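You operate a simulated robot arm through the tools that you are given. There is no shell and no other tool. Be economical: measure what you need, move in short steps, check, and stop when the job is done.

You run a simulated two-armed robot. Do the job below in one go: nothing can be reset, and whatever is moved stays where it is left.

TASK
Carry the green tray with both arms and set it on the top of the grey bench.
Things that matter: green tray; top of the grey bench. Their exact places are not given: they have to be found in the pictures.

It is judged by the outcome, as a careful person would: the job done as asked, and still so three seconds after it is handed in. It fails if anything else is knocked over, pushed out of place, dropped, spilled or broken.

THE ROBOT
Two 7-joint arms with two-finger parallel grippers on one trunk, on a base that drives. Base frame: it is fixed to the floor where the robot stands at the start and does not move with it; the origin is under the middle of the robot, x ahead of it, y to its left, z up. Readings come in mm, rad, newtons and seconds.
The left shoulder is at the start at [50, 168, 957], the right one opposite. With the tool pointing down near the work surface each hand reaches from about 100 to 640 mm from the robot's upright axis, wherever it stands, measured 20 degrees to its own side. Places, roughly: top of the grey bench [-1800, -700, 800]. Payload 1.57 kg a hand.
The tool frame of a hand sits at the grasp point between the pads (the TCP): z along the fingers, y along the line on which they close. The tips reach 30 mm beyond it. The gripper opens to 80 mm. The fingers are 17 mm wide and 12 mm thick; the gripper's body (40 by 82 mm) begins 80 mm behind the TCP.
Orientation is told as [roll, pitch, yaw] about the base's x, y, z axes, in that order, counted from this pose: with the fingers straight down and closing along the base's y, the tool's x points along the base's -x, its y along +y and its z along -z.

THE INTERFACE
- The arms move only by the tool drive_tool. It takes "left_increments", "right_increments" or both (then of equal length, played together; a hand with none holds still); each is a list of rows, each a list of 7 numbers: the shift along the base's x, y, z in m, then the turn, a rotation vector about the base's x, y, z in rad, then the gripper command, from -1 (fully open) to 1 (shut), values between in proportion. In form: [[x, y, z, rx, ry, rz, jaw], ...]. A call has 1 to 12 rows; each row is the pose to reach, as a shift and turn from the pose commanded when the call began. Rows are played at 5 a second. More than 50 mm and 0.15 rad between two rows, or a gripper value outside its range, and nothing of the call is played. Where a pose cannot be reached the arm comes as near as it can. A force on the tool above 40 N (or 10 N above the force at the start of the call, whichever is more), or a blocked arm, ends the call early, and 0.2 s more pass. The fingers move at their own pace (about 45 mm/s each) and stop on an object; they squeeze with about 30 N. The grip force told is the motor's: it shows also when the fingers shut on nothing. Time passes only in rows, and 0.2 s behind the last, so rows that repeat a pose let the fingers close. The reply holds the time, the measured pose of the TCP, the force on the tool along the base axes, the opening and the grip force, in the units named above and with some noise, with the torque about the TCP (base axes, N m) and any sound that the robot's microphone picked up, and new pictures: "pictures" is both (left out), scene, wrist or none (wrist: the cameras of the hands that moved).
- Cameras (640 x 400 px; columns grow to the right, rows downward): "scene" is now at [56.7, -52.8, 1124.2]; the picture's right is [-0.95, -0.31, 0.00], its down [-0.28, 0.89, -0.36] and it looks along [0.11, -0.34, -0.93] (base axes); focal length 214 px, centre (320, 200). "left" rides on the left gripper at [72, 7, -122] in its tool frame; the picture's right is [-0.09, 1.00, 0.00], its down [-0.84, -0.08, -0.54] and it looks along [-0.54, -0.05, 0.84] (tool axes); focal length 238 px, centre (320, 200). "right" rides on the right gripper at [72, -7, -122] in its tool frame; the picture's right is [0.09, 1.00, 0.00], its down [-0.84, 0.08, -0.54] and it looks along [-0.54, 0.05, 0.84] (tool axes); focal length 238 px, centre (320, 200).
- lift_body(by): slides the trunk up (or, below 0, down) by that many mm; the arms and the scene camera ride with it, the base frame stays. It gives what a move gives, with no picture.
- steer(legs): drives the robot by 1 to 6 legs, each [ahead, left, turn to the left] in mm, mm and rad, along the robot's own axes; the way and the turn of a leg run together, so that a leg with both is an arc; at most 1500 mm and 3.142 rad a leg. The arms and the cameras ride along, it lands a little off, and it stops where it bumps. It gives what a move gives, and a new picture of the scene camera.
- head_to(pan, tilt): turns the head with the scene camera to pan (to the left, within 1.396 rad either way) and tilt (down, from -0.506 to 1.204), counted from straight ahead of the robot. It gives what a move gives, and a new picture of the scene camera.
- point_at(camera, pixels): for up to 12 pixels [column, row] of the newest picture of that camera ("zoom" is the newest enlarged one), the place [x, y, z] in the base frame of the surface seen there, good to about 2 mm. It takes no simulated time.
- close_up(camera, box): a new picture of the part [left, top, right, bottom] of that camera's present view, enlarged. It takes no simulated time.
- hand_in(): hands the job in; it is judged then, once.

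Keep the steps short. Do not move on a guess: measure, check each grasp and each placing, and mend mistakes. In all there are 80 turns and 260 pictures (those below and enlarged ones count). Leave the grippers open and the arms clear of the work at the hand-in unless told otherwise, and finish with a single line.

The tools are called after "Request:" by a JSON object that holds its "op" and its "data". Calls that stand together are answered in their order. drive_tool: Moves the arms, as the interface text tells. Its arguments: {"type":"object","properties":{"left_increments":{"type":"array"},"right_increments":{"type":"array"},"pictures":{"type":"string","enum":["both","scene","wrist","none"]}},"required":[]} The other tools are called the same way: lift_body (by) slides the trunk up or down; steer (legs) drives the base; head_to (pan, tilt) turns the head that bears the scene camera; point_at (camera, pixels) gives the place of the surface under pixels of a picture; close_up (camera, box) takes an enlarged picture of a part of a camera's view; hand_in () hands the job in.

At the start:

```text
t: 0.0
left_tcp_pos: [326.4, 249.4, 791.5]
left_tool_rot: [0.0, -0.001, -0.002]
left_ft_force: [-0.7, 0.5, 1.1]
left_wrist_torque: [0.0, 0.0, 0.01]
left_finger_gap: 80.2
left_gripper_force: 0.0
right_tcp_pos: [338.7, -79.3, 759.5]
right_tool_rot: [0.001, -0.001, 0.001]
right_ft_force: [0.3, -0.1, -0.5]
right_wrist_torque: [0.03, 0.0, 0.02]
right_finger_gap: 80.0
right_gripper_force: 0.0
trunk travel left (down, up): [-125.0, 318.0]
robot x, y, heading: [-2.9, -1.2, 0.003]
head pan, tilt: [-1.26, 1.201]
```

scene: 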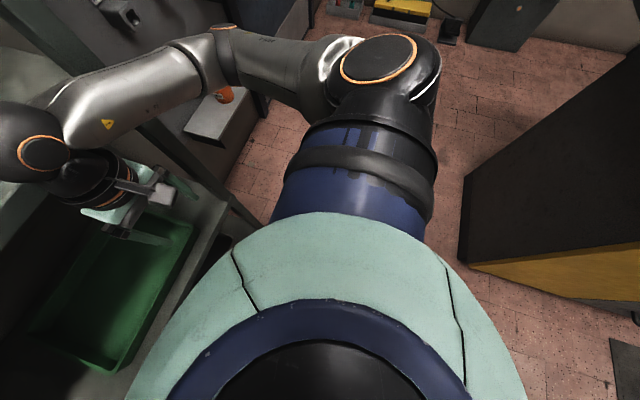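
right: 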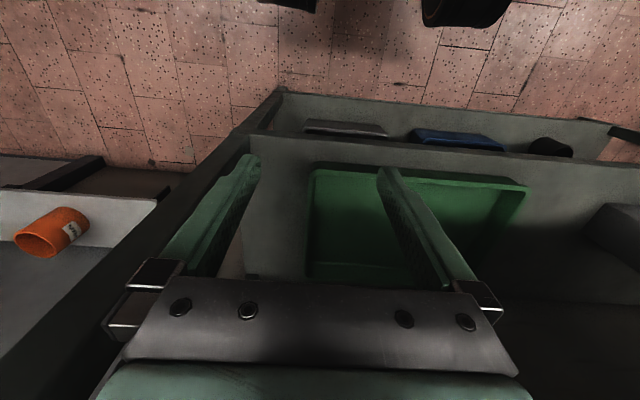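
left: 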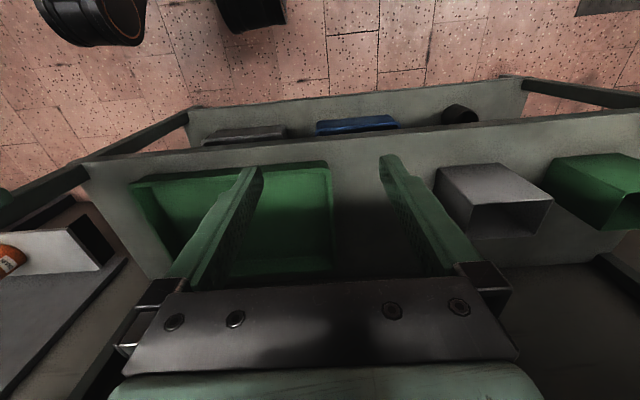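

I see the green tray under the hands. First I turn the head to the front to see the work surface.

Request:
{"op": "head_to", "data": {"pan": 0.0, "tilt": 0.9}}

```text
t: 1.4
left_tcp_pos: [325.5, 250.4, 790.9]
left_tool_rot: [-0.001, -0.001, -0.001]
left_ft_force: [-0.6, -0.7, 0.0]
left_wrist_torque: [-0.01, 0.0, 0.01]
left_finger_gap: 80.1
left_gripper_force: 0.1
right_tcp_pos: [338.1, -81.2, 759.9]
right_tool_rot: [0.001, 0.0, -0.001]
right_ft_force: [0.3, -0.5, 0.3]
right_wrist_torque: [0.0, 0.03, 0.0]
right_finger_gap: 80.0
right_gripper_force: 0.0
trunk travel left (down, up): [-125.0, 318.0]
robot x, y, heading: [0.7, -1.9, -0.001]
head pan, tilt: [0.0, 0.901]
```

scene: 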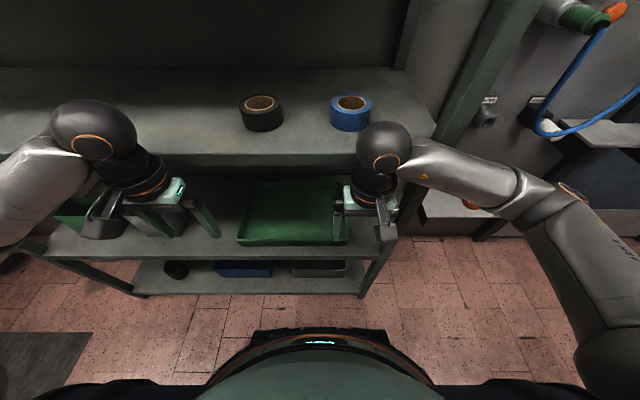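

The tray lies on a shelf at about (290,215), with another shelf above and behind. I measure tray, shelves and tapes.

Request:
{"op": "point_at", "data": {"camera": "scene", "pixels": [[240, 244], [343, 244], [250, 184], [338, 184], [292, 244], [290, 215], [210, 244], [300, 160], [220, 150], [300, 130], [385, 245], [430, 130]]}}

Request:
{"op": "close_up", "data": {"camera": "scene", "box": [200, 130, 440, 280]}}

Request:
{"op": "close_up", "data": {"camera": "left", "box": [80, 80, 640, 300]}}

```text
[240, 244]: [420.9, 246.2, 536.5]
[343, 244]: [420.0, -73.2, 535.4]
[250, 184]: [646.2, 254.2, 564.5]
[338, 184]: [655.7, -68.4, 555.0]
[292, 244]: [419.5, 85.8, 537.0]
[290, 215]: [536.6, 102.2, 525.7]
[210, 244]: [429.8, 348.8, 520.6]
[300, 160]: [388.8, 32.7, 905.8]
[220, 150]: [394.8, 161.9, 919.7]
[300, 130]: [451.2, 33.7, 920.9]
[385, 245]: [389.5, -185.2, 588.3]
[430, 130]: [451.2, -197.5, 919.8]
```

```text
2.67 times, centred on (320, 205) of scene
```

zoom: 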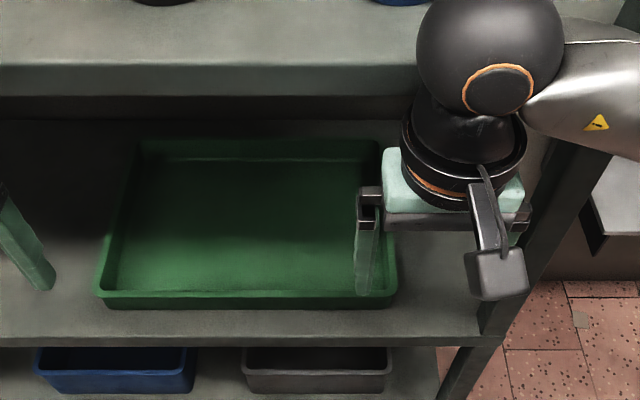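

```text
1.14 times, centred on (360, 190) of left
```

zoom: 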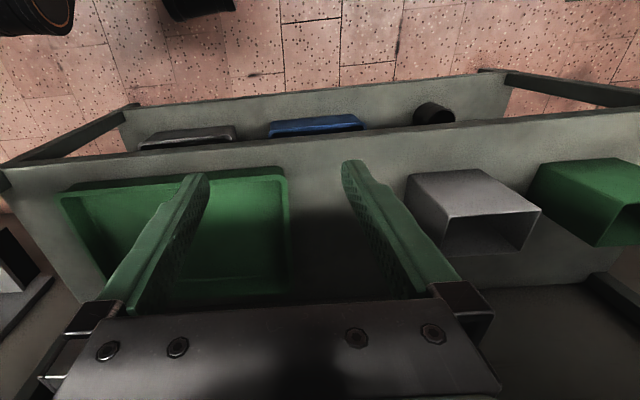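

I measure tray rim, the grey box to its left and the posts in the wrist pictures.

Request:
{"op": "point_at", "data": {"camera": "left", "pixels": [[330, 166], [331, 200], [328, 250], [332, 270], [325, 215], [437, 175], [470, 235], [440, 200], [505, 232], [150, 180], [230, 172], [360, 140]]}}

Request:
{"op": "point_at", "data": {"camera": "right", "pixels": [[310, 176], [308, 200], [307, 240], [306, 270], [318, 180], [320, 230], [318, 262], [350, 172], [245, 150], [270, 250], [275, 200], [350, 150]]}}

Request:
{"op": "close_up", "data": {"camera": "right", "box": [230, 130, 550, 290]}}

Request:
{"op": "head_to", "data": {"pan": 0.0, "tilt": 0.5}}

```text
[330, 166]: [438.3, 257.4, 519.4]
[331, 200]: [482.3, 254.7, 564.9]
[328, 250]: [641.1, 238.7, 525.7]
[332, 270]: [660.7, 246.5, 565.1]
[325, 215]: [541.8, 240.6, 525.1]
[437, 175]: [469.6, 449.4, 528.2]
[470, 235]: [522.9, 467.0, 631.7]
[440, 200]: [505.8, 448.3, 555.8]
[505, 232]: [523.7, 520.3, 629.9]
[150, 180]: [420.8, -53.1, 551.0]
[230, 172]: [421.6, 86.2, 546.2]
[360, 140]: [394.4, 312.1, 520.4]
```

```text
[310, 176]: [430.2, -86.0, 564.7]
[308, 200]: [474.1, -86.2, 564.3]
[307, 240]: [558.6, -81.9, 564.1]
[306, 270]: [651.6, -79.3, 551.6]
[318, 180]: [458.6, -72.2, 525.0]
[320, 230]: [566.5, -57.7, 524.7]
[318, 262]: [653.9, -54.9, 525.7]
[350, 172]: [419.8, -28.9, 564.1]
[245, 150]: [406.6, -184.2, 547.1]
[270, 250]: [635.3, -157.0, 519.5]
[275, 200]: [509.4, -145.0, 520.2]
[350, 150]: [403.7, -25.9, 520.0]
```

```text
2.00 times, centred on (390, 210) of right
```

zoom: 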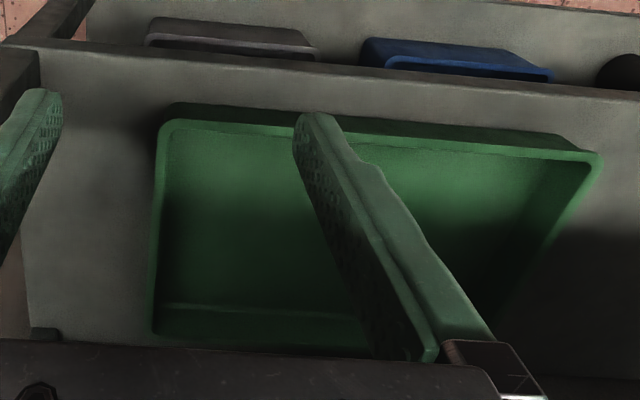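

```text
t: 2.3
left_tcp_pos: [325.4, 250.7, 792.7]
left_tool_rot: [0.0, 0.0, 0.001]
left_ft_force: [-0.5, -0.2, 0.5]
left_wrist_torque: [-0.02, -0.01, 0.0]
left_finger_gap: 79.9
left_gripper_force: 0.0
right_tcp_pos: [337.4, -80.1, 760.4]
right_tool_rot: [0.001, 0.001, 0.0]
right_ft_force: [-0.3, -0.3, 0.1]
right_wrist_torque: [0.0, -0.05, 0.02]
right_finger_gap: 79.7
right_gripper_force: 0.0
trunk travel left (down, up): [-125.0, 318.0]
robot x, y, heading: [1.4, -0.9, 0.0]
head pan, tilt: [0.0, 0.499]
```

scene: 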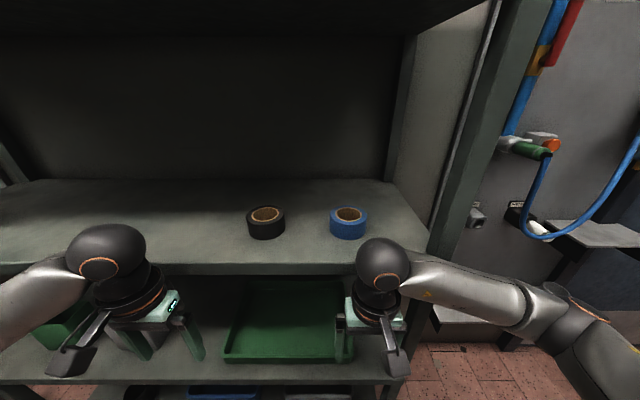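

The tray is about x 415–660, y −86…256, rim z 565, under an upper shelf (front edge x≈389). I'll reach in with the hands tilted forward, gripping the side walls. I check the shelf's underside and wall profile.

Request:
{"op": "point_at", "data": {"camera": "scene", "pixels": [[220, 266], [220, 272], [220, 276], [220, 282], [330, 272], [430, 255], [395, 330], [388, 345], [225, 360], [228, 340], [350, 358], [320, 362]]}}

Request:
{"op": "close_up", "data": {"camera": "scene", "box": [200, 250, 440, 400]}}

Request:
{"op": "lift_body", "data": {"by": -120}}

```text
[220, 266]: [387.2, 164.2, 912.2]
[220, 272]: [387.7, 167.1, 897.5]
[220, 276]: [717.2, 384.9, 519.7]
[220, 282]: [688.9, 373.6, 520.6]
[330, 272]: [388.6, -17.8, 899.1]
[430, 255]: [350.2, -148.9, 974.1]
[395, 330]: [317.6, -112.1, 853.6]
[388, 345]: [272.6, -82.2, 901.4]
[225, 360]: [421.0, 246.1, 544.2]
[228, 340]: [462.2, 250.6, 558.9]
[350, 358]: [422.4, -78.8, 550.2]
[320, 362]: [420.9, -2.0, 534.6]
```

```text
2.67 times, centred on (320, 325) of scene
```

zoom: 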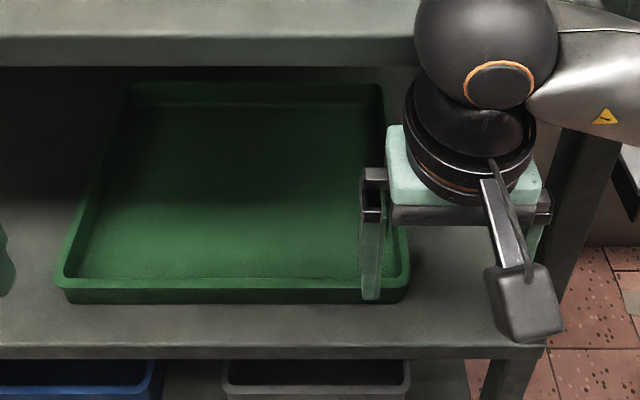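

```text
t: 3.8
left_tcp_pos: [325.4, 250.3, 671.5]
left_tool_rot: [0.0, -0.001, -0.001]
left_ft_force: [-0.4, 0.1, -1.5]
left_wrist_torque: [0.04, -0.01, -0.01]
left_finger_gap: 80.3
left_gripper_force: 0.0
right_tcp_pos: [340.0, -80.8, 639.3]
right_tool_rot: [0.001, -0.002, 0.0]
right_ft_force: [-0.4, -0.5, -0.1]
right_wrist_torque: [0.03, 0.0, 0.0]
right_finger_gap: 79.9
right_gripper_force: 0.1
trunk travel left (down, up): [-5.0, 438.0]
robot x, y, heading: [1.6, 1.0, -0.005]
head pan, tilt: [0.0, 0.499]
```

Underside is at ~895. Now I tilt both hands forward (−0.8 rad about y) in place.

Request:
{"op": "drive_tool", "data": {"left_increments": [[0, 0, -0.003, 0, -0.133, 0, -1], [0, 0, -0.007, 0, -0.267, 0, -1], [0, 0, -0.01, 0, -0.4, 0, -1], [0, 0, -0.013, 0, -0.533, 0, -1], [0, 0, -0.017, 0, -0.667, 0, -1], [0, 0, -0.021, 0, -0.8, 0, -1], [0, 0, -0.021, 0, -0.8, 0, -1]], "right_increments": [[0, 0, 0.003, 0, -0.133, 0, -1], [0, 0, 0.005, 0, -0.267, 0, -1], [0, 0, 0.007, 0, -0.4, 0, -1], [0, 0, 0.009, 0, -0.533, 0, -1], [0, 0, 0.01, 0, -0.667, 0, -1], [-0.012, 0, 0.011, 0, -0.8, 0, -1], [-0.012, 0, 0.011, 0, -0.8, 0, -1]]}}

```text
t: 5.4
left_tcp_pos: [408.5, 267.4, 633.5]
left_tool_rot: [-0.001, -0.802, 0.0]
left_ft_force: [-0.1, 0.3, 0.4]
left_wrist_torque: [0.02, 0.0, -0.01]
left_finger_gap: 80.1
left_gripper_force: 0.1
left hand out of reach, approached as far as the arm can: row 3, 4, 5, 6, 7
right_tcp_pos: [337.5, -67.9, 647.8]
right_tool_rot: [-0.002, -0.801, -0.002]
right_ft_force: [0.3, -0.6, 0.0]
right_wrist_torque: [-0.02, 0.01, 0.0]
right_finger_gap: 80.2
right_gripper_force: 0.1
right hand out of reach, approached as far as the arm can: row 6, 7
trunk travel left (down, up): [-5.0, 438.0]
robot x, y, heading: [2.5, 1.7, -0.001]
head pan, tilt: [0.0, 0.499]
```

scene: 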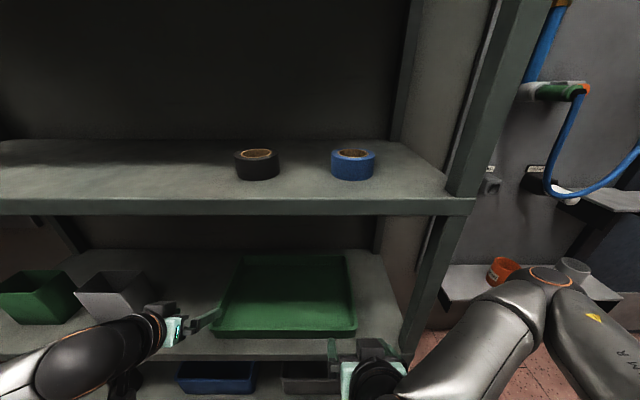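
right: 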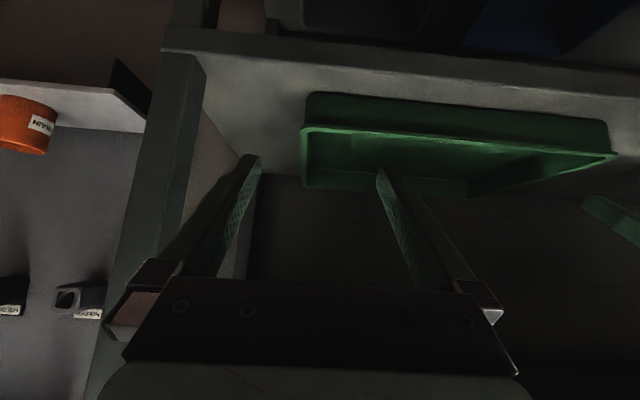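
left: 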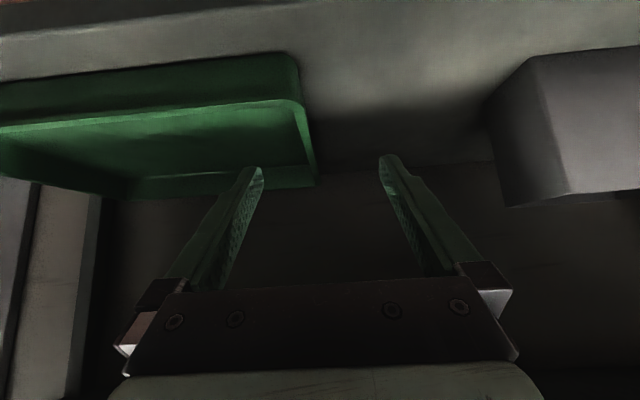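

Tilted. Left hand ended at x=408 because of reach limits. Small test shift to see from where the commands count.

Request:
{"op": "drive_tool", "data": {"left_increments": [[0.03, 0, 0, 0, 0, 0, -1], [0.03, 0, 0, 0, 0, 0, -1]], "right_increments": [[0.03, 0, 0, 0, 0, 0, -1], [0.03, 0, 0, 0, 0, 0, -1]], "pictures": "none"}}

Request:
{"op": "point_at", "data": {"camera": "scene", "pixels": [[240, 257], [345, 257], [217, 325], [354, 325], [225, 310], [348, 290], [440, 195], [400, 335], [120, 290]]}}

```text
t: 6.0
left_tcp_pos: [436.6, 269.1, 632.9]
left_tool_rot: [-0.001, -0.8, 0.001]
left_ft_force: [0.0, -0.1, -0.2]
left_wrist_torque: [0.02, 0.0, -0.02]
left_finger_gap: 80.2
left_gripper_force: 0.1
right_tcp_pos: [364.5, -69.1, 647.8]
right_tool_rot: [-0.001, -0.801, 0.0]
right_ft_force: [-0.6, 0.1, -0.1]
right_wrist_torque: [0.03, 0.02, -0.01]
right_finger_gap: 80.1
right_gripper_force: 0.0
trunk travel left (down, up): [-5.0, 438.0]
robot x, y, heading: [-2.2, 2.1, -0.001]
head pan, tilt: [0.0, 0.499]
```

```text
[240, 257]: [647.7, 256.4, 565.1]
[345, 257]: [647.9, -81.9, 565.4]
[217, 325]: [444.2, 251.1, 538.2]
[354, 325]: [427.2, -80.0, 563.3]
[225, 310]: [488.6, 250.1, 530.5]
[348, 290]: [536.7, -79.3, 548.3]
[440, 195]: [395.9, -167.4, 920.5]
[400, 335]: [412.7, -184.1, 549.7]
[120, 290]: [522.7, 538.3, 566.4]
```

Commands count from the real pose. Next I move both hands in above the side walls: x≈535, y≈251 and −81, z≈640.

Request:
{"op": "drive_tool", "data": {"left_increments": [[0.025, -0.005, 0.0, 0, 0, 0, -1], [0.05, -0.01, 0.0, 0, 0, 0, -1], [0.075, -0.015, 0.0, 0, 0, 0, -1], [0.1, -0.018, 0.0, 0, 0, 0, -1], [0.1, -0.018, 0.0, 0, 0, 0, -1]], "right_increments": [[0.043, -0.003, -0.004, 0, 0, 0, -1], [0.086, -0.006, -0.008, 0, 0, 0, -1], [0.13, -0.01, -0.012, 0, 0, 0, -1], [0.171, -0.012, -0.015, 0, 0, 0, -1], [0.171, -0.012, -0.015, 0, 0, 0, -1]]}}

```text
t: 7.2
left_tcp_pos: [527.6, 248.4, 639.6]
left_tool_rot: [0.0, -0.812, -0.003]
left_ft_force: [0.1, -0.2, 0.6]
left_wrist_torque: [0.03, -0.01, -0.01]
left_finger_gap: 80.0
left_gripper_force: 0.1
right_tcp_pos: [524.0, -76.0, 633.2]
right_tool_rot: [0.0, -0.8, 0.027]
right_ft_force: [0.3, -0.6, 1.0]
right_wrist_torque: [0.01, 0.0, -0.02]
right_finger_gap: 79.9
right_gripper_force: 0.1
trunk travel left (down, up): [-5.0, 438.0]
robot x, y, heading: [-5.1, -2.0, -0.005]
head pan, tilt: [0.0, 0.499]
```

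scene: 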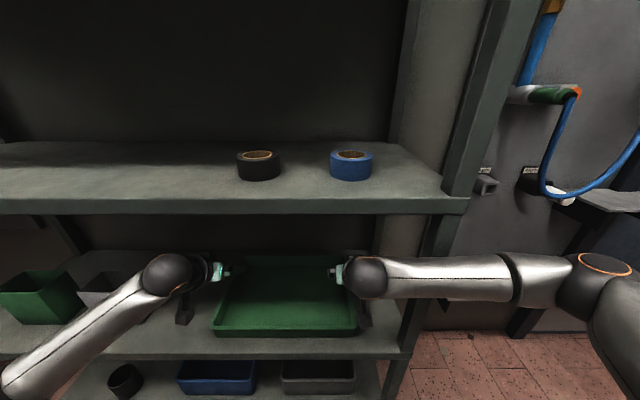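
right: 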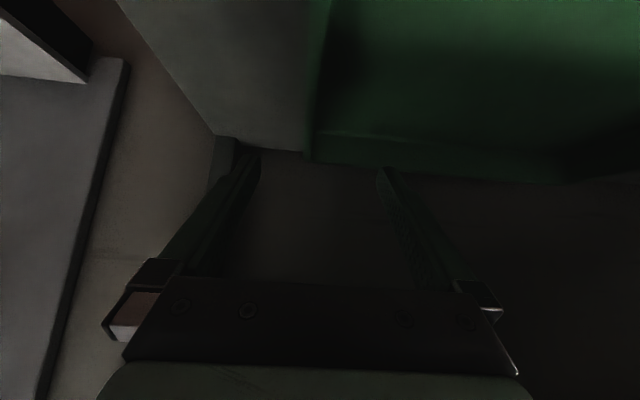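
left: 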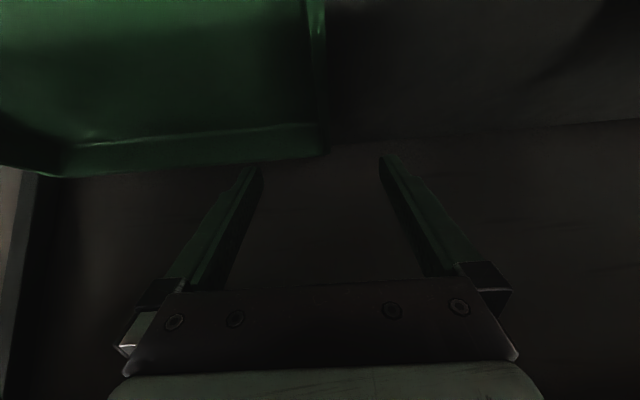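

Both walls sit centred between the fingers (col ~315). I lower to z≈562 in short rows.

Request:
{"op": "drive_tool", "data": {"left_increments": [[0, 0.002, -0.02, 0, 0, 0, -1], [0, 0.003, -0.04, 0, 0, 0, -1], [0, 0.003, -0.06, 0, 0, 0, -1], [0, 0.003, -0.076, 0, 0, 0, -1], [0, 0.003, -0.076, 0, 0, 0, -1]], "right_increments": [[0, 0, -0.02, 0, 0, 0, -1], [0, 0, -0.04, 0, 0, 0, -1], [0, 0, -0.06, 0, 0, 0, -1], [0, 0, -0.07, 0, 0, 0, -1], [0, 0, -0.07, 0, 0, 0, -1]]}}

```text
t: 8.4
left_tcp_pos: [529.7, 252.5, 567.4]
left_tool_rot: [-0.005, -0.816, 0.004]
left_ft_force: [0.0, 0.4, -0.8]
left_wrist_torque: [0.01, -0.02, 0.01]
left_finger_gap: 79.9
left_gripper_force: 0.1
right_tcp_pos: [529.7, -69.4, 577.9]
right_tool_rot: [0.012, -0.824, 0.015]
right_ft_force: [-0.5, 0.2, 0.3]
right_wrist_torque: [-0.02, 0.0, 0.02]
right_finger_gap: 79.5
right_gripper_force: 0.0
trunk travel left (down, up): [-5.0, 438.0]
robot x, y, heading: [1.8, -1.5, 0.003]
head pan, tilt: [0.0, 0.499]
```

scene: 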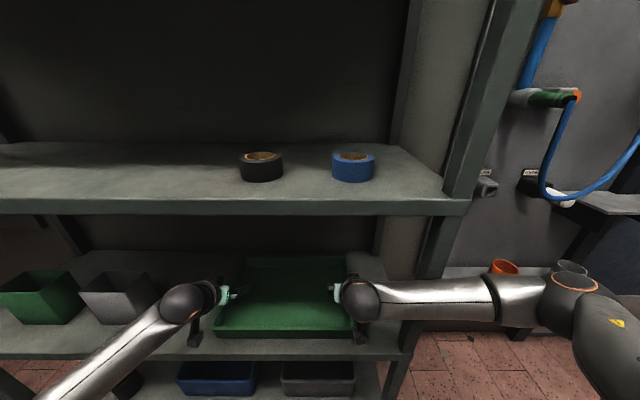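
right: 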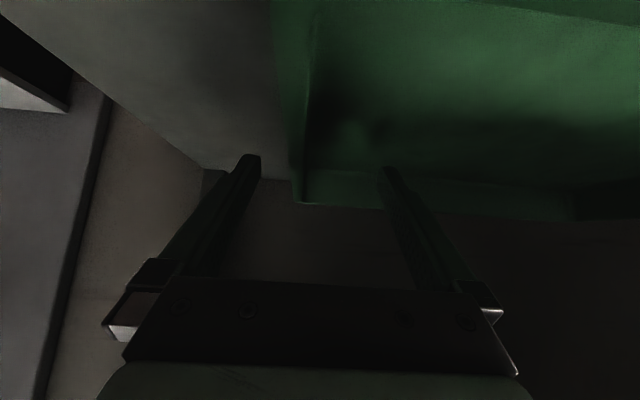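
left: 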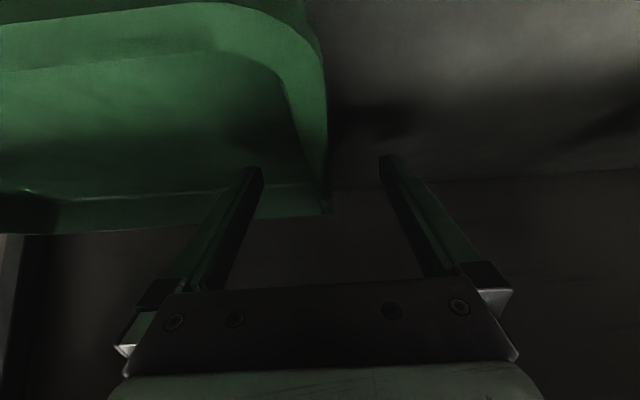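

Right hand strayed to y −69, z 578. I correct it: −12 mm y, −14 mm z; left −4 mm z.

Request:
{"op": "drive_tool", "data": {"left_increments": [[0, 0, -0.003, 0, 0, 0, -1], [0, 0, -0.005, 0, 0, 0, -1], [0, 0, -0.005, 0, 0, 0, -1]], "right_increments": [[-0.003, -0.006, -0.007, 0, 0, 0, -1], [-0.003, -0.012, -0.015, 0, 0, 0, -1], [-0.003, -0.012, -0.015, 0, 0, 0, -1]], "pictures": "wrist"}}

```text
t: 9.2
left_tcp_pos: [533.2, 254.0, 555.7]
left_tool_rot: [-0.009, -0.81, 0.009]
left_ft_force: [0.1, 0.8, -0.7]
left_wrist_torque: [0.0, -0.03, -0.04]
left_finger_gap: 80.2
left_gripper_force: 0.0
right_tcp_pos: [525.4, -78.7, 553.3]
right_tool_rot: [0.004, -0.806, 0.024]
right_ft_force: [-0.1, -0.3, -0.1]
right_wrist_torque: [-0.01, 0.01, -0.01]
right_finger_gap: 79.7
right_gripper_force: 0.3
trunk travel left (down, up): [-5.0, 438.0]
robot x, y, heading: [0.9, 4.0, 0.003]
head pan, tilt: [0.0, 0.499]
```

right: 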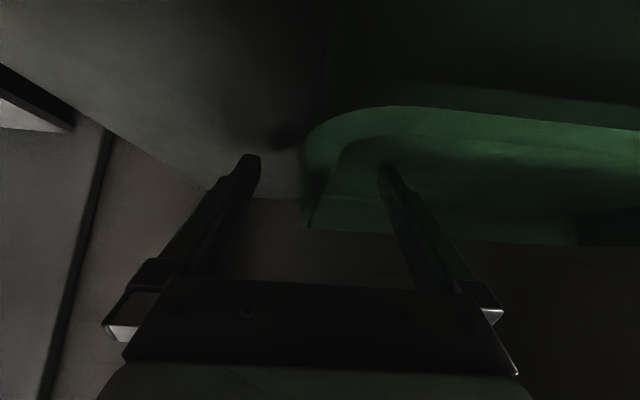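
left: 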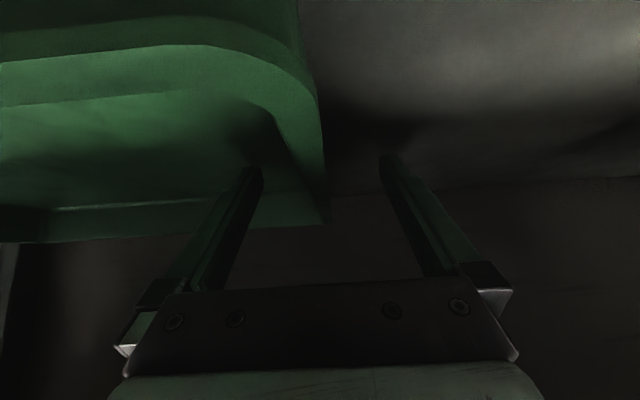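

Walls are between the pads. I raise 4 mm and close both grippers together, waiting ~2 s.

Request:
{"op": "drive_tool", "data": {"left_increments": [[0, -0.001, 0.003, 0, 0, 0, -1], [0, -0.001, 0.003, 0, 0, 0, 0], [0, -0.001, 0.003, 0, 0, 0, 0.5], [0, -0.001, 0.003, 0, 0, 0, 1], [0, -0.001, 0.003, 0, 0, 0, 1], [0, -0.001, 0.003, 0, 0, 0, 1], [0, -0.001, 0.003, 0, 0, 0, 1], [0, -0.001, 0.003, 0, 0, 0, 1], [0, -0.001, 0.003, 0, 0, 0, 1]], "right_increments": [[0, 0, 0.005, 0, 0, 0, -1], [0, 0, 0.005, 0, 0, 0, 0], [0, 0, 0.005, 0, 0, 0, 0.5], [0, 0, 0.005, 0, 0, 0, 1], [0, 0, 0.005, 0, 0, 0, 1], [0, 0, 0.005, 0, 0, 0, 1], [0, 0, 0.005, 0, 0, 0, 1], [0, 0, 0.005, 0, 0, 0, 1], [0, 0, 0.005, 0, 0, 0, 1]]}}

```text
t: 11.2
left_tcp_pos: [532.6, 255.4, 557.5]
left_tool_rot: [0.002, -0.808, 0.005]
left_ft_force: [-3.4, 17.0, 0.4]
left_wrist_torque: [-0.14, 0.48, -0.31]
left_finger_gap: 4.8
left_gripper_force: 25.5
right_tcp_pos: [524.4, -81.1, 552.7]
right_tool_rot: [-0.006, -0.798, 0.025]
right_ft_force: [3.3, -14.9, 4.8]
right_wrist_torque: [-0.42, -0.58, -0.94]
right_finger_gap: 5.1
right_gripper_force: 25.9
trunk travel left (down, up): [-5.0, 438.0]
robot x, y, heading: [0.8, 3.2, 0.002]
head pan, tilt: [0.0, 0.499]
```

scene: 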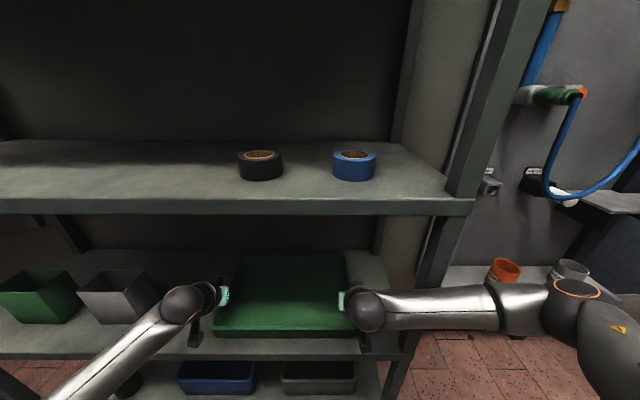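
right: 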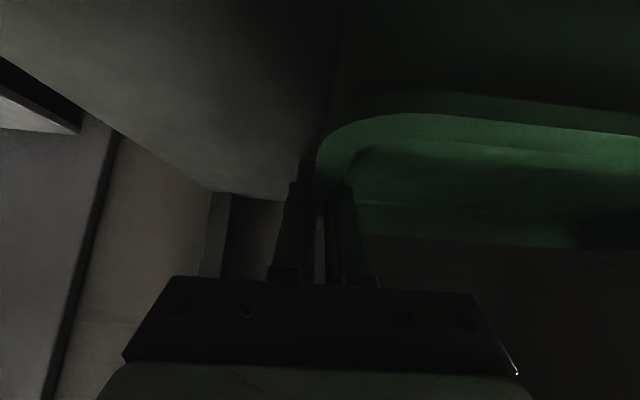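
left: 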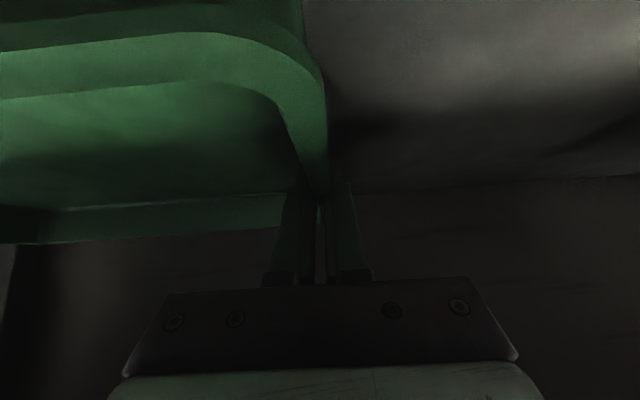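

Both hold a ~5 mm wall with ~25 N. The tray pushes the tools outward with ~16 N; I relieve by 2 mm outward each, then lift with the trunk afterwards.

Request:
{"op": "drive_tool", "data": {"left_increments": [[0, 0.001, 0, 0, 0, 0, 1], [0, 0.002, 0, 0, 0, 0, 1], [0, 0.002, 0, 0, 0, 0, 1]], "right_increments": [[0, -0.001, 0, 0, 0, 0, 1], [0, -0.002, 0, 0, 0, 0, 1], [0, -0.002, 0, 0, 0, 0, 1]], "pictures": "none"}}

```text
t: 12.0
left_tcp_pos: [532.0, 254.4, 558.0]
left_tool_rot: [-0.006, -0.806, 0.005]
left_ft_force: [-2.6, 16.5, 1.5]
left_wrist_torque: [0.31, 0.34, 0.24]
left_finger_gap: 4.8
left_gripper_force: 24.9
right_tcp_pos: [524.3, -79.4, 552.4]
right_tool_rot: [-0.007, -0.796, 0.028]
right_ft_force: [2.2, -15.1, 0.1]
right_wrist_torque: [-0.61, -0.42, -1.13]
right_finger_gap: 5.2
right_gripper_force: 25.1
trunk travel left (down, up): [-5.0, 438.0]
robot x, y, heading: [2.1, 3.7, 0.001]
head pan, tilt: [0.0, 0.499]
```

No change, but the load is steady and moderate. I lift with the trunk by 25 mm.

Request:
{"op": "lift_body", "data": {"by": 25}}

Request:
{"op": "close_up", "data": {"camera": "scene", "box": [160, 220, 448, 400]}}

```text
t: 12.7
left_tcp_pos: [532.6, 246.0, 580.8]
left_tool_rot: [-0.007, -0.805, -0.001]
left_ft_force: [0.7, -6.3, -5.8]
left_wrist_torque: [0.86, 0.1, 0.41]
left_finger_gap: 5.7
left_gripper_force: 26.1
right_tcp_pos: [520.1, -88.2, 563.8]
right_tool_rot: [-0.003, -0.774, 0.026]
right_ft_force: [-0.9, 6.5, 2.6]
right_wrist_torque: [0.48, -0.11, -0.15]
right_finger_gap: 5.6
right_gripper_force: 25.4
trunk travel left (down, up): [-30.0, 413.0]
robot x, y, heading: [-1.9, 1.6, 0.0]
head pan, tilt: [0.0, 0.499]
```

```text
2.22 times, centred on (304, 310) of scene
```

zoom: 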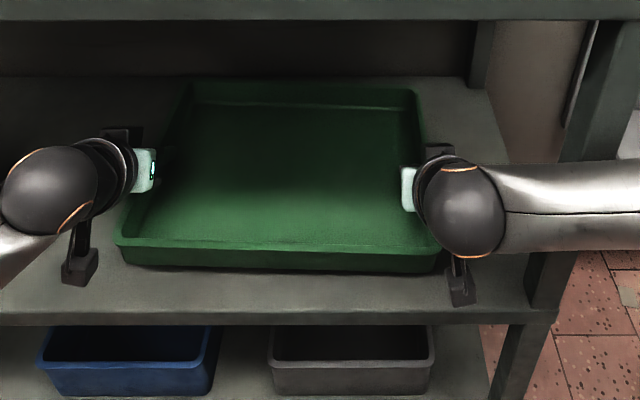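

Right rose only 11 mm versus 23 mm left. I hold a moment and re-read.

Request:
{"op": "drive_tool", "data": {"left_increments": [[0, 0, 0, 0, 0, 0, 1], [0, 0, 0, 0, 0, 0, 1]], "right_increments": [[0, 0, 0, 0, 0, 0, 1], [0, 0, 0, 0, 0, 0, 1]]}}

Request:
{"op": "point_at", "data": {"camera": "scene", "pixels": [[214, 327], [355, 331], [248, 262], [340, 265], [348, 285]]}}

```text
t: 13.3
left_tcp_pos: [531.9, 246.6, 581.4]
left_tool_rot: [-0.005, -0.804, -0.004]
left_ft_force: [-0.6, -18.4, -6.0]
left_wrist_torque: [0.7, -0.45, 0.27]
left_finger_gap: 5.9
left_gripper_force: 25.6
right_tcp_pos: [519.3, -87.3, 564.7]
right_tool_rot: [0.002, -0.775, 0.023]
right_ft_force: [1.0, 17.7, 3.2]
right_wrist_torque: [0.35, 0.4, -0.32]
right_finger_gap: 5.5
right_gripper_force: 25.2
trunk travel left (down, up): [-30.0, 413.0]
robot x, y, heading: [-0.7, -0.0, -0.002]
head pan, tilt: [0.0, 0.499]
```

scene: 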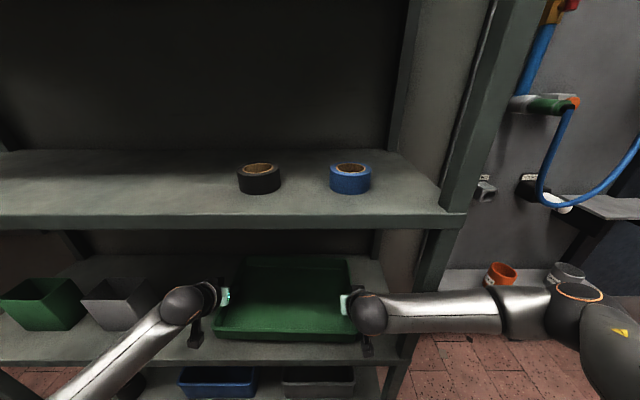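
right: 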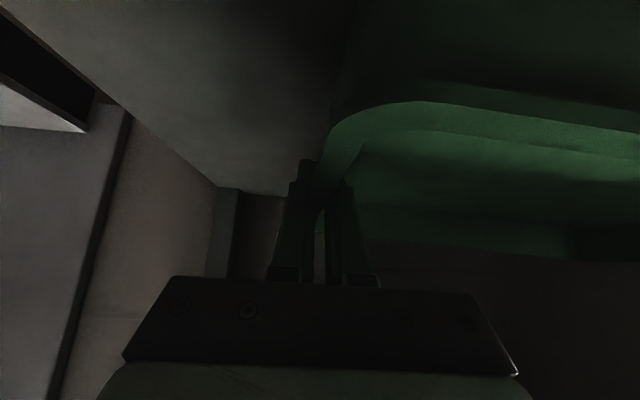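
left: 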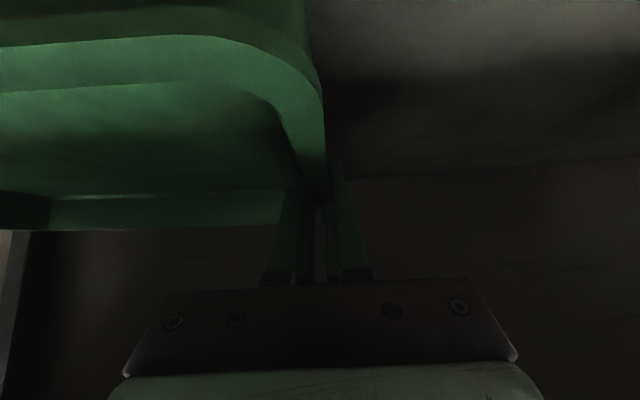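

```text
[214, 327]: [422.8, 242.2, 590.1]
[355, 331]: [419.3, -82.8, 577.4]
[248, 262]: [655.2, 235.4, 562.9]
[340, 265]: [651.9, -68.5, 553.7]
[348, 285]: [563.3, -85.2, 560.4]
```

Left rim is ~13 mm higher than right. I raise the right hand 15 mm (left 2 mm).

Request:
{"op": "drive_tool", "data": {"left_increments": [[0, 0, 0.001, 0, 0, 0, 1], [0, 0, 0.002, 0, 0, 0, 1], [0, 0, 0.002, 0, 0, 0, 1]], "right_increments": [[0, 0.001, 0.007, 0, 0, 0, 1], [0, 0.001, 0.015, 0, -0.025, 0, 1], [0, 0.001, 0.015, 0, -0.025, 0, 1]], "pictures": "scene"}}

Request:
{"op": "close_up", "data": {"camera": "scene", "box": [160, 220, 448, 400]}}

```text
t: 14.1
left_tcp_pos: [533.2, 248.9, 584.8]
left_tool_rot: [-0.008, -0.804, 0.002]
left_ft_force: [-4.6, -22.9, 0.9]
left_wrist_torque: [-0.33, -0.76, 0.01]
left_finger_gap: 5.1
left_gripper_force: 25.7
right_tcp_pos: [523.0, -86.7, 583.5]
right_tool_rot: [0.001, -0.805, 0.02]
right_ft_force: [4.5, 23.7, -4.5]
right_wrist_torque: [-0.72, 0.8, -1.2]
right_finger_gap: 5.6
right_gripper_force: 26.1
trunk travel left (down, up): [-30.0, 413.0]
robot x, y, heading: [-0.2, 1.4, 0.002]
head pan, tilt: [0.0, 0.499]
```

scene: 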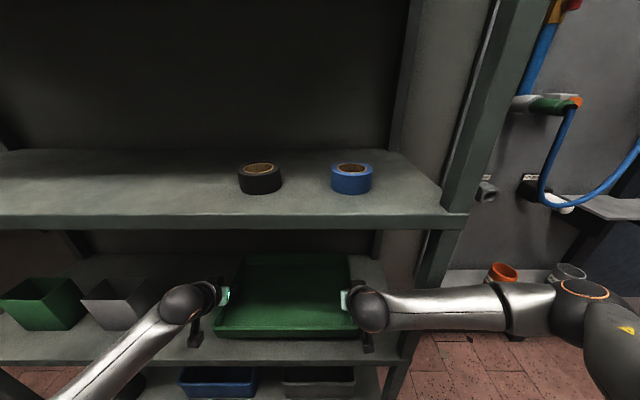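

```text
2.22 times, centred on (304, 310) of scene
```

zoom: 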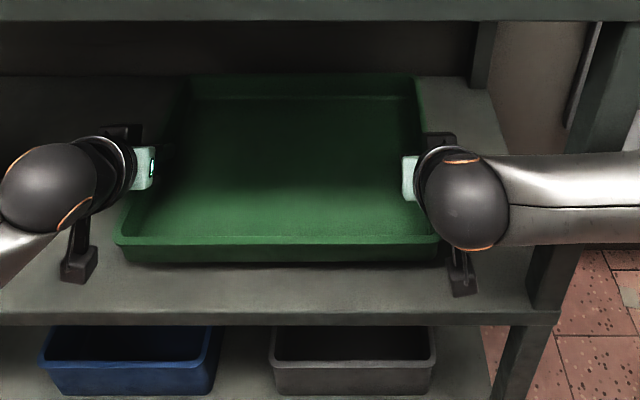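

Hands now level at ~584. Tray pulls the hands inward with ~23 N, so I bring them 1.5 mm closer each and check rim heights.

Request:
{"op": "drive_tool", "data": {"left_increments": [[0, -0.0015, 0.003, 0, 0, 0, 1], [0, -0.0015, 0.003, 0, 0, 0, 1]], "right_increments": [[0, 0.0015, 0.003, 0, 0, 0, 1], [0, 0.0015, 0.003, 0, 0, 0, 1]], "pictures": "scene"}}

Request:
{"op": "point_at", "data": {"camera": "scene", "pixels": [[216, 329], [355, 329], [248, 256], [342, 256], [285, 329], [290, 256], [285, 335]]}}

```text
t: 14.7
left_tcp_pos: [532.5, 248.3, 586.4]
left_tool_rot: [-0.004, -0.802, 0.0]
left_ft_force: [-3.1, -18.4, 1.8]
left_wrist_torque: [-0.51, -0.52, -0.02]
left_finger_gap: 4.7
left_gripper_force: 24.8
right_tcp_pos: [521.6, -86.4, 586.1]
right_tool_rot: [-0.003, -0.806, 0.02]
right_ft_force: [3.4, 19.7, -4.4]
right_wrist_torque: [-0.64, 0.6, -0.99]
right_finger_gap: 5.3
right_gripper_force: 26.1
trunk travel left (down, up): [-30.0, 413.0]
robot x, y, heading: [1.6, -2.3, -0.002]
head pan, tilt: [0.0, 0.499]
```

scene: 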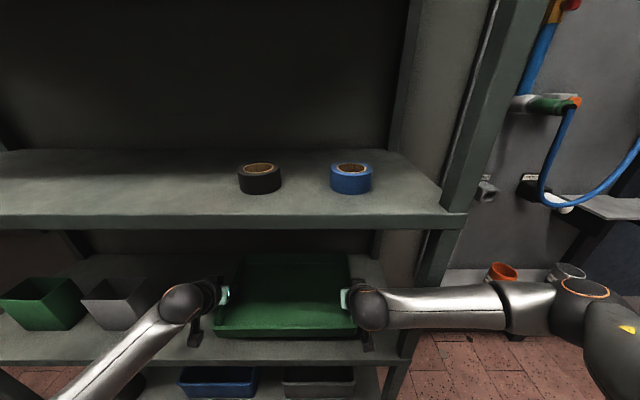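

```text
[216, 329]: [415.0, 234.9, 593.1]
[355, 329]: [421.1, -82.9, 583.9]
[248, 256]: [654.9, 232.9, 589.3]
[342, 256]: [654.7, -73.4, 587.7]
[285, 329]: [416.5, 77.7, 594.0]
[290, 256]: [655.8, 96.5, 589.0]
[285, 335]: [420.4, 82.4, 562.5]
```

Tray is level with ~28 mm clearance. Before backing out I look to the sides/rear.

Request:
{"op": "head_to", "data": {"pan": 1.39, "tilt": 0.5}}

Request:
{"op": "head_to", "data": {"pan": -1.39, "tilt": 0.5}}

```text
t: 16.2
left_tcp_pos: [532.1, 248.3, 586.8]
left_tool_rot: [-0.004, -0.804, -0.001]
left_ft_force: [-3.6, -17.9, 2.4]
left_wrist_torque: [-0.52, -0.37, -0.04]
left_finger_gap: 5.1
left_gripper_force: 24.9
right_tcp_pos: [524.8, -86.1, 586.9]
right_tool_rot: [-0.005, -0.807, 0.019]
right_ft_force: [3.3, 17.5, -5.5]
right_wrist_torque: [-0.7, 0.48, -0.95]
right_finger_gap: 5.2
right_gripper_force: 25.6
trunk travel left (down, up): [-30.0, 413.0]
robot x, y, heading: [-0.7, -1.2, -0.005]
head pan, tilt: [1.389, 0.499]
```

scene: 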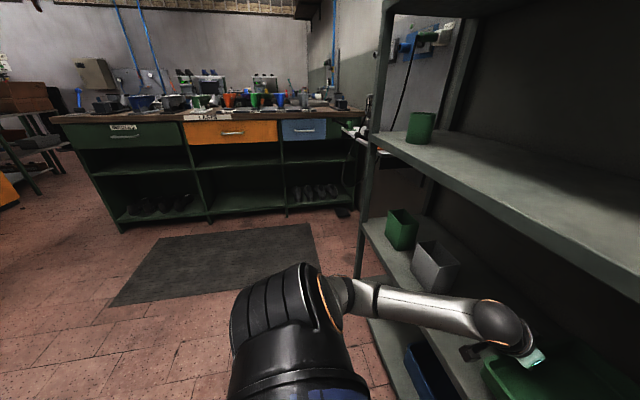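

```text
t: 18.7
left_tcp_pos: [531.4, 248.4, 587.6]
left_tool_rot: [-0.003, -0.803, 0.001]
left_ft_force: [-3.1, -18.0, 3.9]
left_wrist_torque: [-0.56, -0.26, -0.07]
left_finger_gap: 5.0
left_gripper_force: 25.5
right_tcp_pos: [524.0, -86.0, 587.7]
right_tool_rot: [-0.002, -0.808, 0.016]
right_ft_force: [2.4, 17.0, -5.6]
right_wrist_torque: [-0.77, 0.33, -0.9]
right_finger_gap: 5.5
right_gripper_force: 25.6
trunk travel left (down, up): [-30.0, 413.0]
robot x, y, heading: [2.0, 4.5, -0.003]
head pan, tilt: [-1.389, 0.499]
```

scene: 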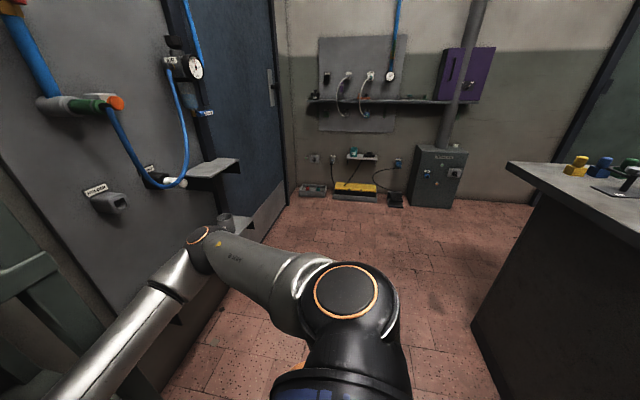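

A grey bench corner shows at the right (505,165). I measure its edge and the floor around.

Request:
{"op": "point_at", "data": {"camera": "scene", "pixels": [[510, 165], [560, 180], [560, 165], [620, 215], [475, 330], [600, 165], [578, 168], [500, 380], [400, 250], [300, 300]]}}

Request:
{"op": "close_up", "data": {"camera": "scene", "box": [480, 100, 640, 400]}}

```text
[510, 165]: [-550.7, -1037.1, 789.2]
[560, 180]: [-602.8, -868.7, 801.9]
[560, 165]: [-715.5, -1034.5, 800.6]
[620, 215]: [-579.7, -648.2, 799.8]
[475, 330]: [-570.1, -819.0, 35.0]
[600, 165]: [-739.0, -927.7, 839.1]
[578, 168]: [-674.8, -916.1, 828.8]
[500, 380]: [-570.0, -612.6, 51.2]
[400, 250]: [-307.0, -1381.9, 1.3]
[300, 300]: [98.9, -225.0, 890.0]
```

```text
1.33 times, centred on (560, 250) of scene
```

zoom: 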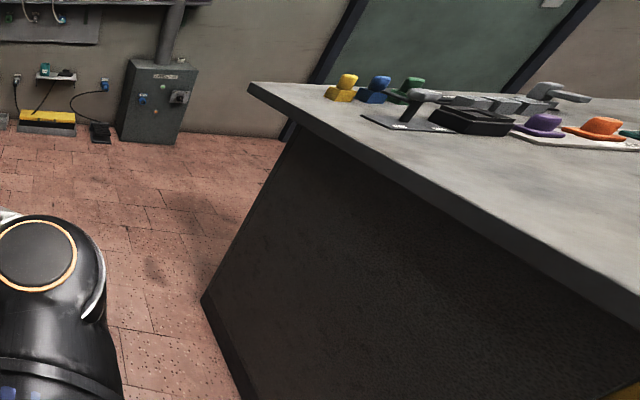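

Bench end is at x≈−550, y from about −1040 to maybe −360. I back straight out 150 mm first, head forward to check.

Request:
{"op": "head_to", "data": {"pan": 0, "tilt": 0.6}}

Request:
{"op": "steer", "data": {"legs": [[-150, 0, 0]]}}

```text
t: 20.2
left_tcp_pos: [530.9, 249.2, 587.4]
left_tool_rot: [-0.004, -0.803, -0.001]
left_ft_force: [-3.0, -16.9, 2.0]
left_wrist_torque: [-0.65, -0.2, -0.09]
left_finger_gap: 5.2
left_gripper_force: 25.7
right_tcp_pos: [524.0, -87.0, 588.7]
right_tool_rot: [-0.001, -0.814, 0.018]
right_ft_force: [3.1, 16.5, -6.4]
right_wrist_torque: [-0.77, 0.29, -0.83]
right_finger_gap: 5.3
right_gripper_force: 25.6
trunk travel left (down, up): [-30.0, 413.0]
robot x, y, heading: [-0.3, -7.8, -0.001]
head pan, tilt: [0.0, 0.6]
```

scene: 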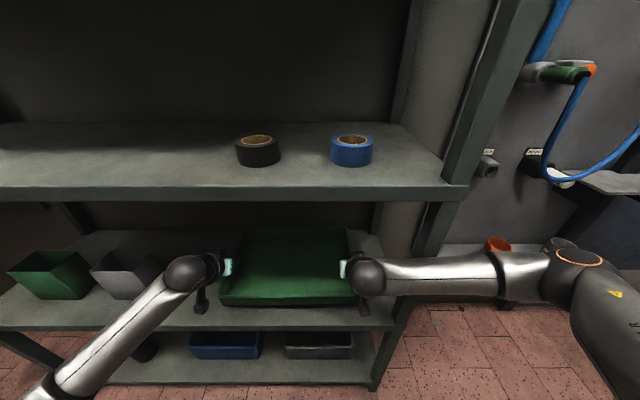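

```text
t: 21.6
left_tcp_pos: [389.2, 247.6, 584.8]
left_tool_rot: [-0.009, -0.796, 0.003]
left_ft_force: [1.1, -23.2, 3.1]
left_wrist_torque: [-0.3, 0.78, 0.32]
left_finger_gap: 5.3
left_gripper_force: 25.5
right_tcp_pos: [389.6, -86.7, 593.1]
right_tool_rot: [0.007, -0.823, 0.003]
right_ft_force: [-1.0, 24.3, -5.1]
right_wrist_torque: [-0.7, -0.79, -0.11]
right_finger_gap: 5.7
right_gripper_force: 25.9
trunk travel left (down, up): [-30.0, 413.0]
robot x, y, heading: [-141.2, -2.0, 0.001]
head pan, tilt: [0.0, 0.6]
```

scene: 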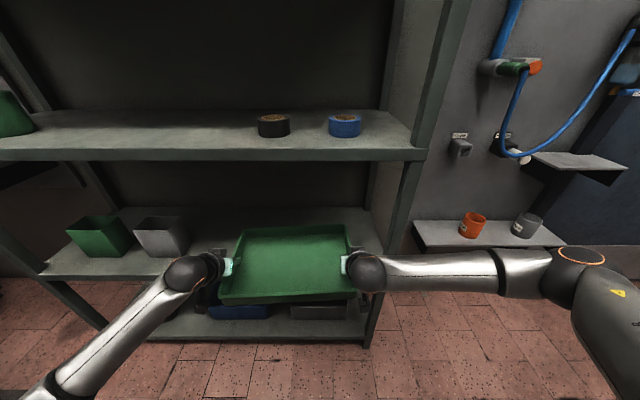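

Coming out fine. I even the hands (right −7 mm z, both 2 mm inward), then check.

Request:
{"op": "drive_tool", "data": {"left_increments": [[0, -0.002, 0, 0, 0, 0, 1], [0, -0.002, 0, 0, 0, 0, 1]], "right_increments": [[0, 0.001, -0.004, 0, 0, 0, 1], [0, 0.002, -0.007, 0, 0.02, 0, 1]], "pictures": "none"}}

Request:
{"op": "steer", "data": {"legs": [[-190, 0, 0]]}}

```text
t: 22.2
left_tcp_pos: [386.7, 248.8, 584.9]
left_tool_rot: [-0.002, -0.796, 0.005]
left_ft_force: [5.2, 8.6, -1.2]
left_wrist_torque: [0.2, 0.8, 0.79]
left_finger_gap: 5.5
left_gripper_force: 25.2
right_tcp_pos: [388.6, -85.7, 586.7]
right_tool_rot: [0.001, -0.804, 0.003]
right_ft_force: [-4.7, -9.0, -0.5]
right_wrist_torque: [0.01, -0.79, 0.61]
right_finger_gap: 5.4
right_gripper_force: 25.1
trunk travel left (down, up): [-30.0, 413.0]
robot x, y, heading: [-145.1, 0.8, -0.0]
head pan, tilt: [0.0, 0.6]
```

```text
t: 23.7
left_tcp_pos: [200.6, 247.0, 584.2]
left_tool_rot: [-0.003, -0.797, 0.002]
left_ft_force: [4.8, 18.8, -1.9]
left_wrist_torque: [0.21, 0.09, 0.85]
left_finger_gap: 5.4
left_gripper_force: 25.9
right_tcp_pos: [201.5, -88.5, 586.9]
right_tool_rot: [0.001, -0.804, 0.001]
right_ft_force: [-4.7, -19.5, 0.1]
right_wrist_torque: [0.07, -0.03, 0.7]
right_finger_gap: 5.3
right_gripper_force: 25.5
trunk travel left (down, up): [-30.0, 413.0]
robot x, y, heading: [-331.0, -1.7, 0.002]
head pan, tilt: [0.0, 0.6]
```

scene: 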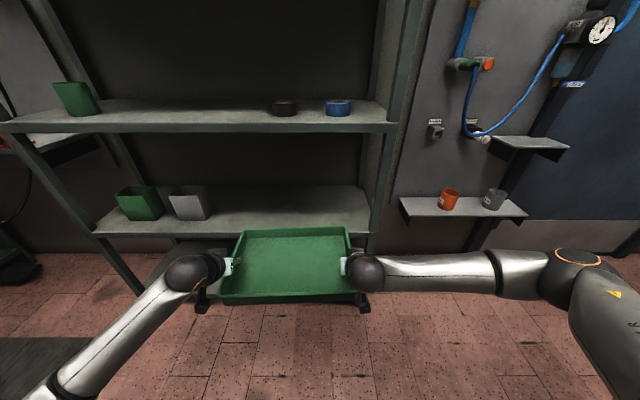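

Tray is clear of the shelf. Next I measure the wall shelves on the right and lift the trunk 150 mm.

Request:
{"op": "point_at", "data": {"camera": "scene", "pixels": [[403, 215], [525, 213], [460, 213], [495, 145], [565, 153], [432, 128], [375, 235], [575, 255], [600, 30], [500, 255]]}}

Request:
{"op": "lift_body", "data": {"by": 150}}

Request:
{"op": "head_to", "data": {"pan": -1.39, "tilt": 0.45}}

```text
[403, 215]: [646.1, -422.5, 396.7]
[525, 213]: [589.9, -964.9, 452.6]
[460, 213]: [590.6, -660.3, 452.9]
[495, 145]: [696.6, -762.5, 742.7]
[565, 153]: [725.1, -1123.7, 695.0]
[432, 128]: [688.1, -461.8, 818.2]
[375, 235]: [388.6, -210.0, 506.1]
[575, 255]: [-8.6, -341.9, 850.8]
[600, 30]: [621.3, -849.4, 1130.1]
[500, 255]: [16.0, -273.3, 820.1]
```

```text
t: 25.5
left_tcp_pos: [201.9, 246.6, 735.9]
left_tool_rot: [-0.004, -0.798, 0.002]
left_ft_force: [4.7, 0.5, -2.5]
left_wrist_torque: [0.26, -0.13, 0.85]
left_finger_gap: 5.1
left_gripper_force: 25.4
right_tcp_pos: [202.0, -88.3, 737.0]
right_tool_rot: [0.003, -0.802, 0.0]
right_ft_force: [-4.0, -1.3, -0.7]
right_wrist_torque: [0.03, 0.21, 0.68]
right_finger_gap: 5.2
right_gripper_force: 25.6
trunk travel left (down, up): [-180.0, 263.0]
robot x, y, heading: [-331.4, -1.0, 0.001]
head pan, tilt: [0.0, 0.6]
```

```text
t: 27.0
left_tcp_pos: [200.7, 247.3, 734.5]
left_tool_rot: [-0.003, -0.798, 0.003]
left_ft_force: [3.9, 1.9, -2.8]
left_wrist_torque: [0.24, -0.14, 0.89]
left_finger_gap: 5.3
left_gripper_force: 25.4
right_tcp_pos: [201.4, -88.4, 737.3]
right_tool_rot: [0.001, -0.804, 0.001]
right_ft_force: [-4.6, -1.0, -0.7]
right_wrist_torque: [0.04, 0.19, 0.65]
right_finger_gap: 5.1
right_gripper_force: 25.6
trunk travel left (down, up): [-180.0, 263.0]
robot x, y, heading: [-333.0, 1.4, -0.004]
head pan, tilt: [-1.389, 0.45]
```

scene: 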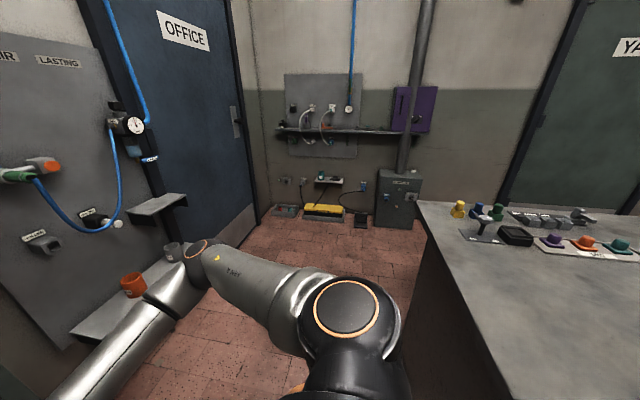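

Now the bench top is visible; near part looks free. I measure its edges and objects.

Request:
{"op": "point_at", "data": {"camera": "scene", "pixels": [[420, 205], [440, 260], [470, 320], [505, 390], [560, 300], [630, 390], [630, 320], [460, 240], [515, 245], [545, 252], [600, 258], [630, 262]]}}

Request:
{"op": "close_up", "data": {"camera": "scene", "box": [400, 180, 640, 400]}}

```text
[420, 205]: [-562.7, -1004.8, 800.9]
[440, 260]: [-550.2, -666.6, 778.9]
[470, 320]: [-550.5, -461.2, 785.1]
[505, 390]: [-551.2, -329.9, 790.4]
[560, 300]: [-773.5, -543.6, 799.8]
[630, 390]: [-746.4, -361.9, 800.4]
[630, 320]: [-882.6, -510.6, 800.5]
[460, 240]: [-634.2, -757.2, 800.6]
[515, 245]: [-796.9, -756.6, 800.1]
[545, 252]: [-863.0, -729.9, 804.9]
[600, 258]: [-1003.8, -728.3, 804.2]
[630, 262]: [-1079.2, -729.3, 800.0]
```

```text
1.82 times, centred on (520, 290) of scene
```

zoom: 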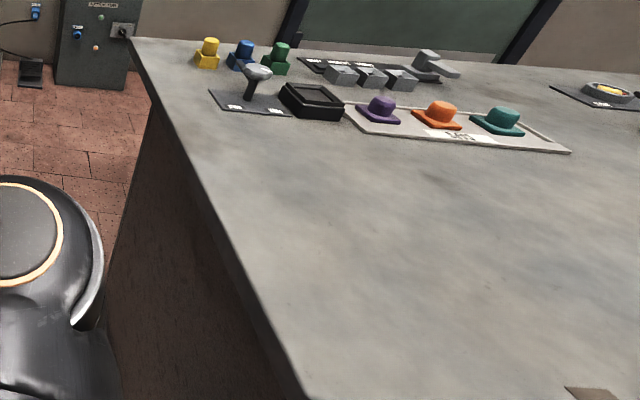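

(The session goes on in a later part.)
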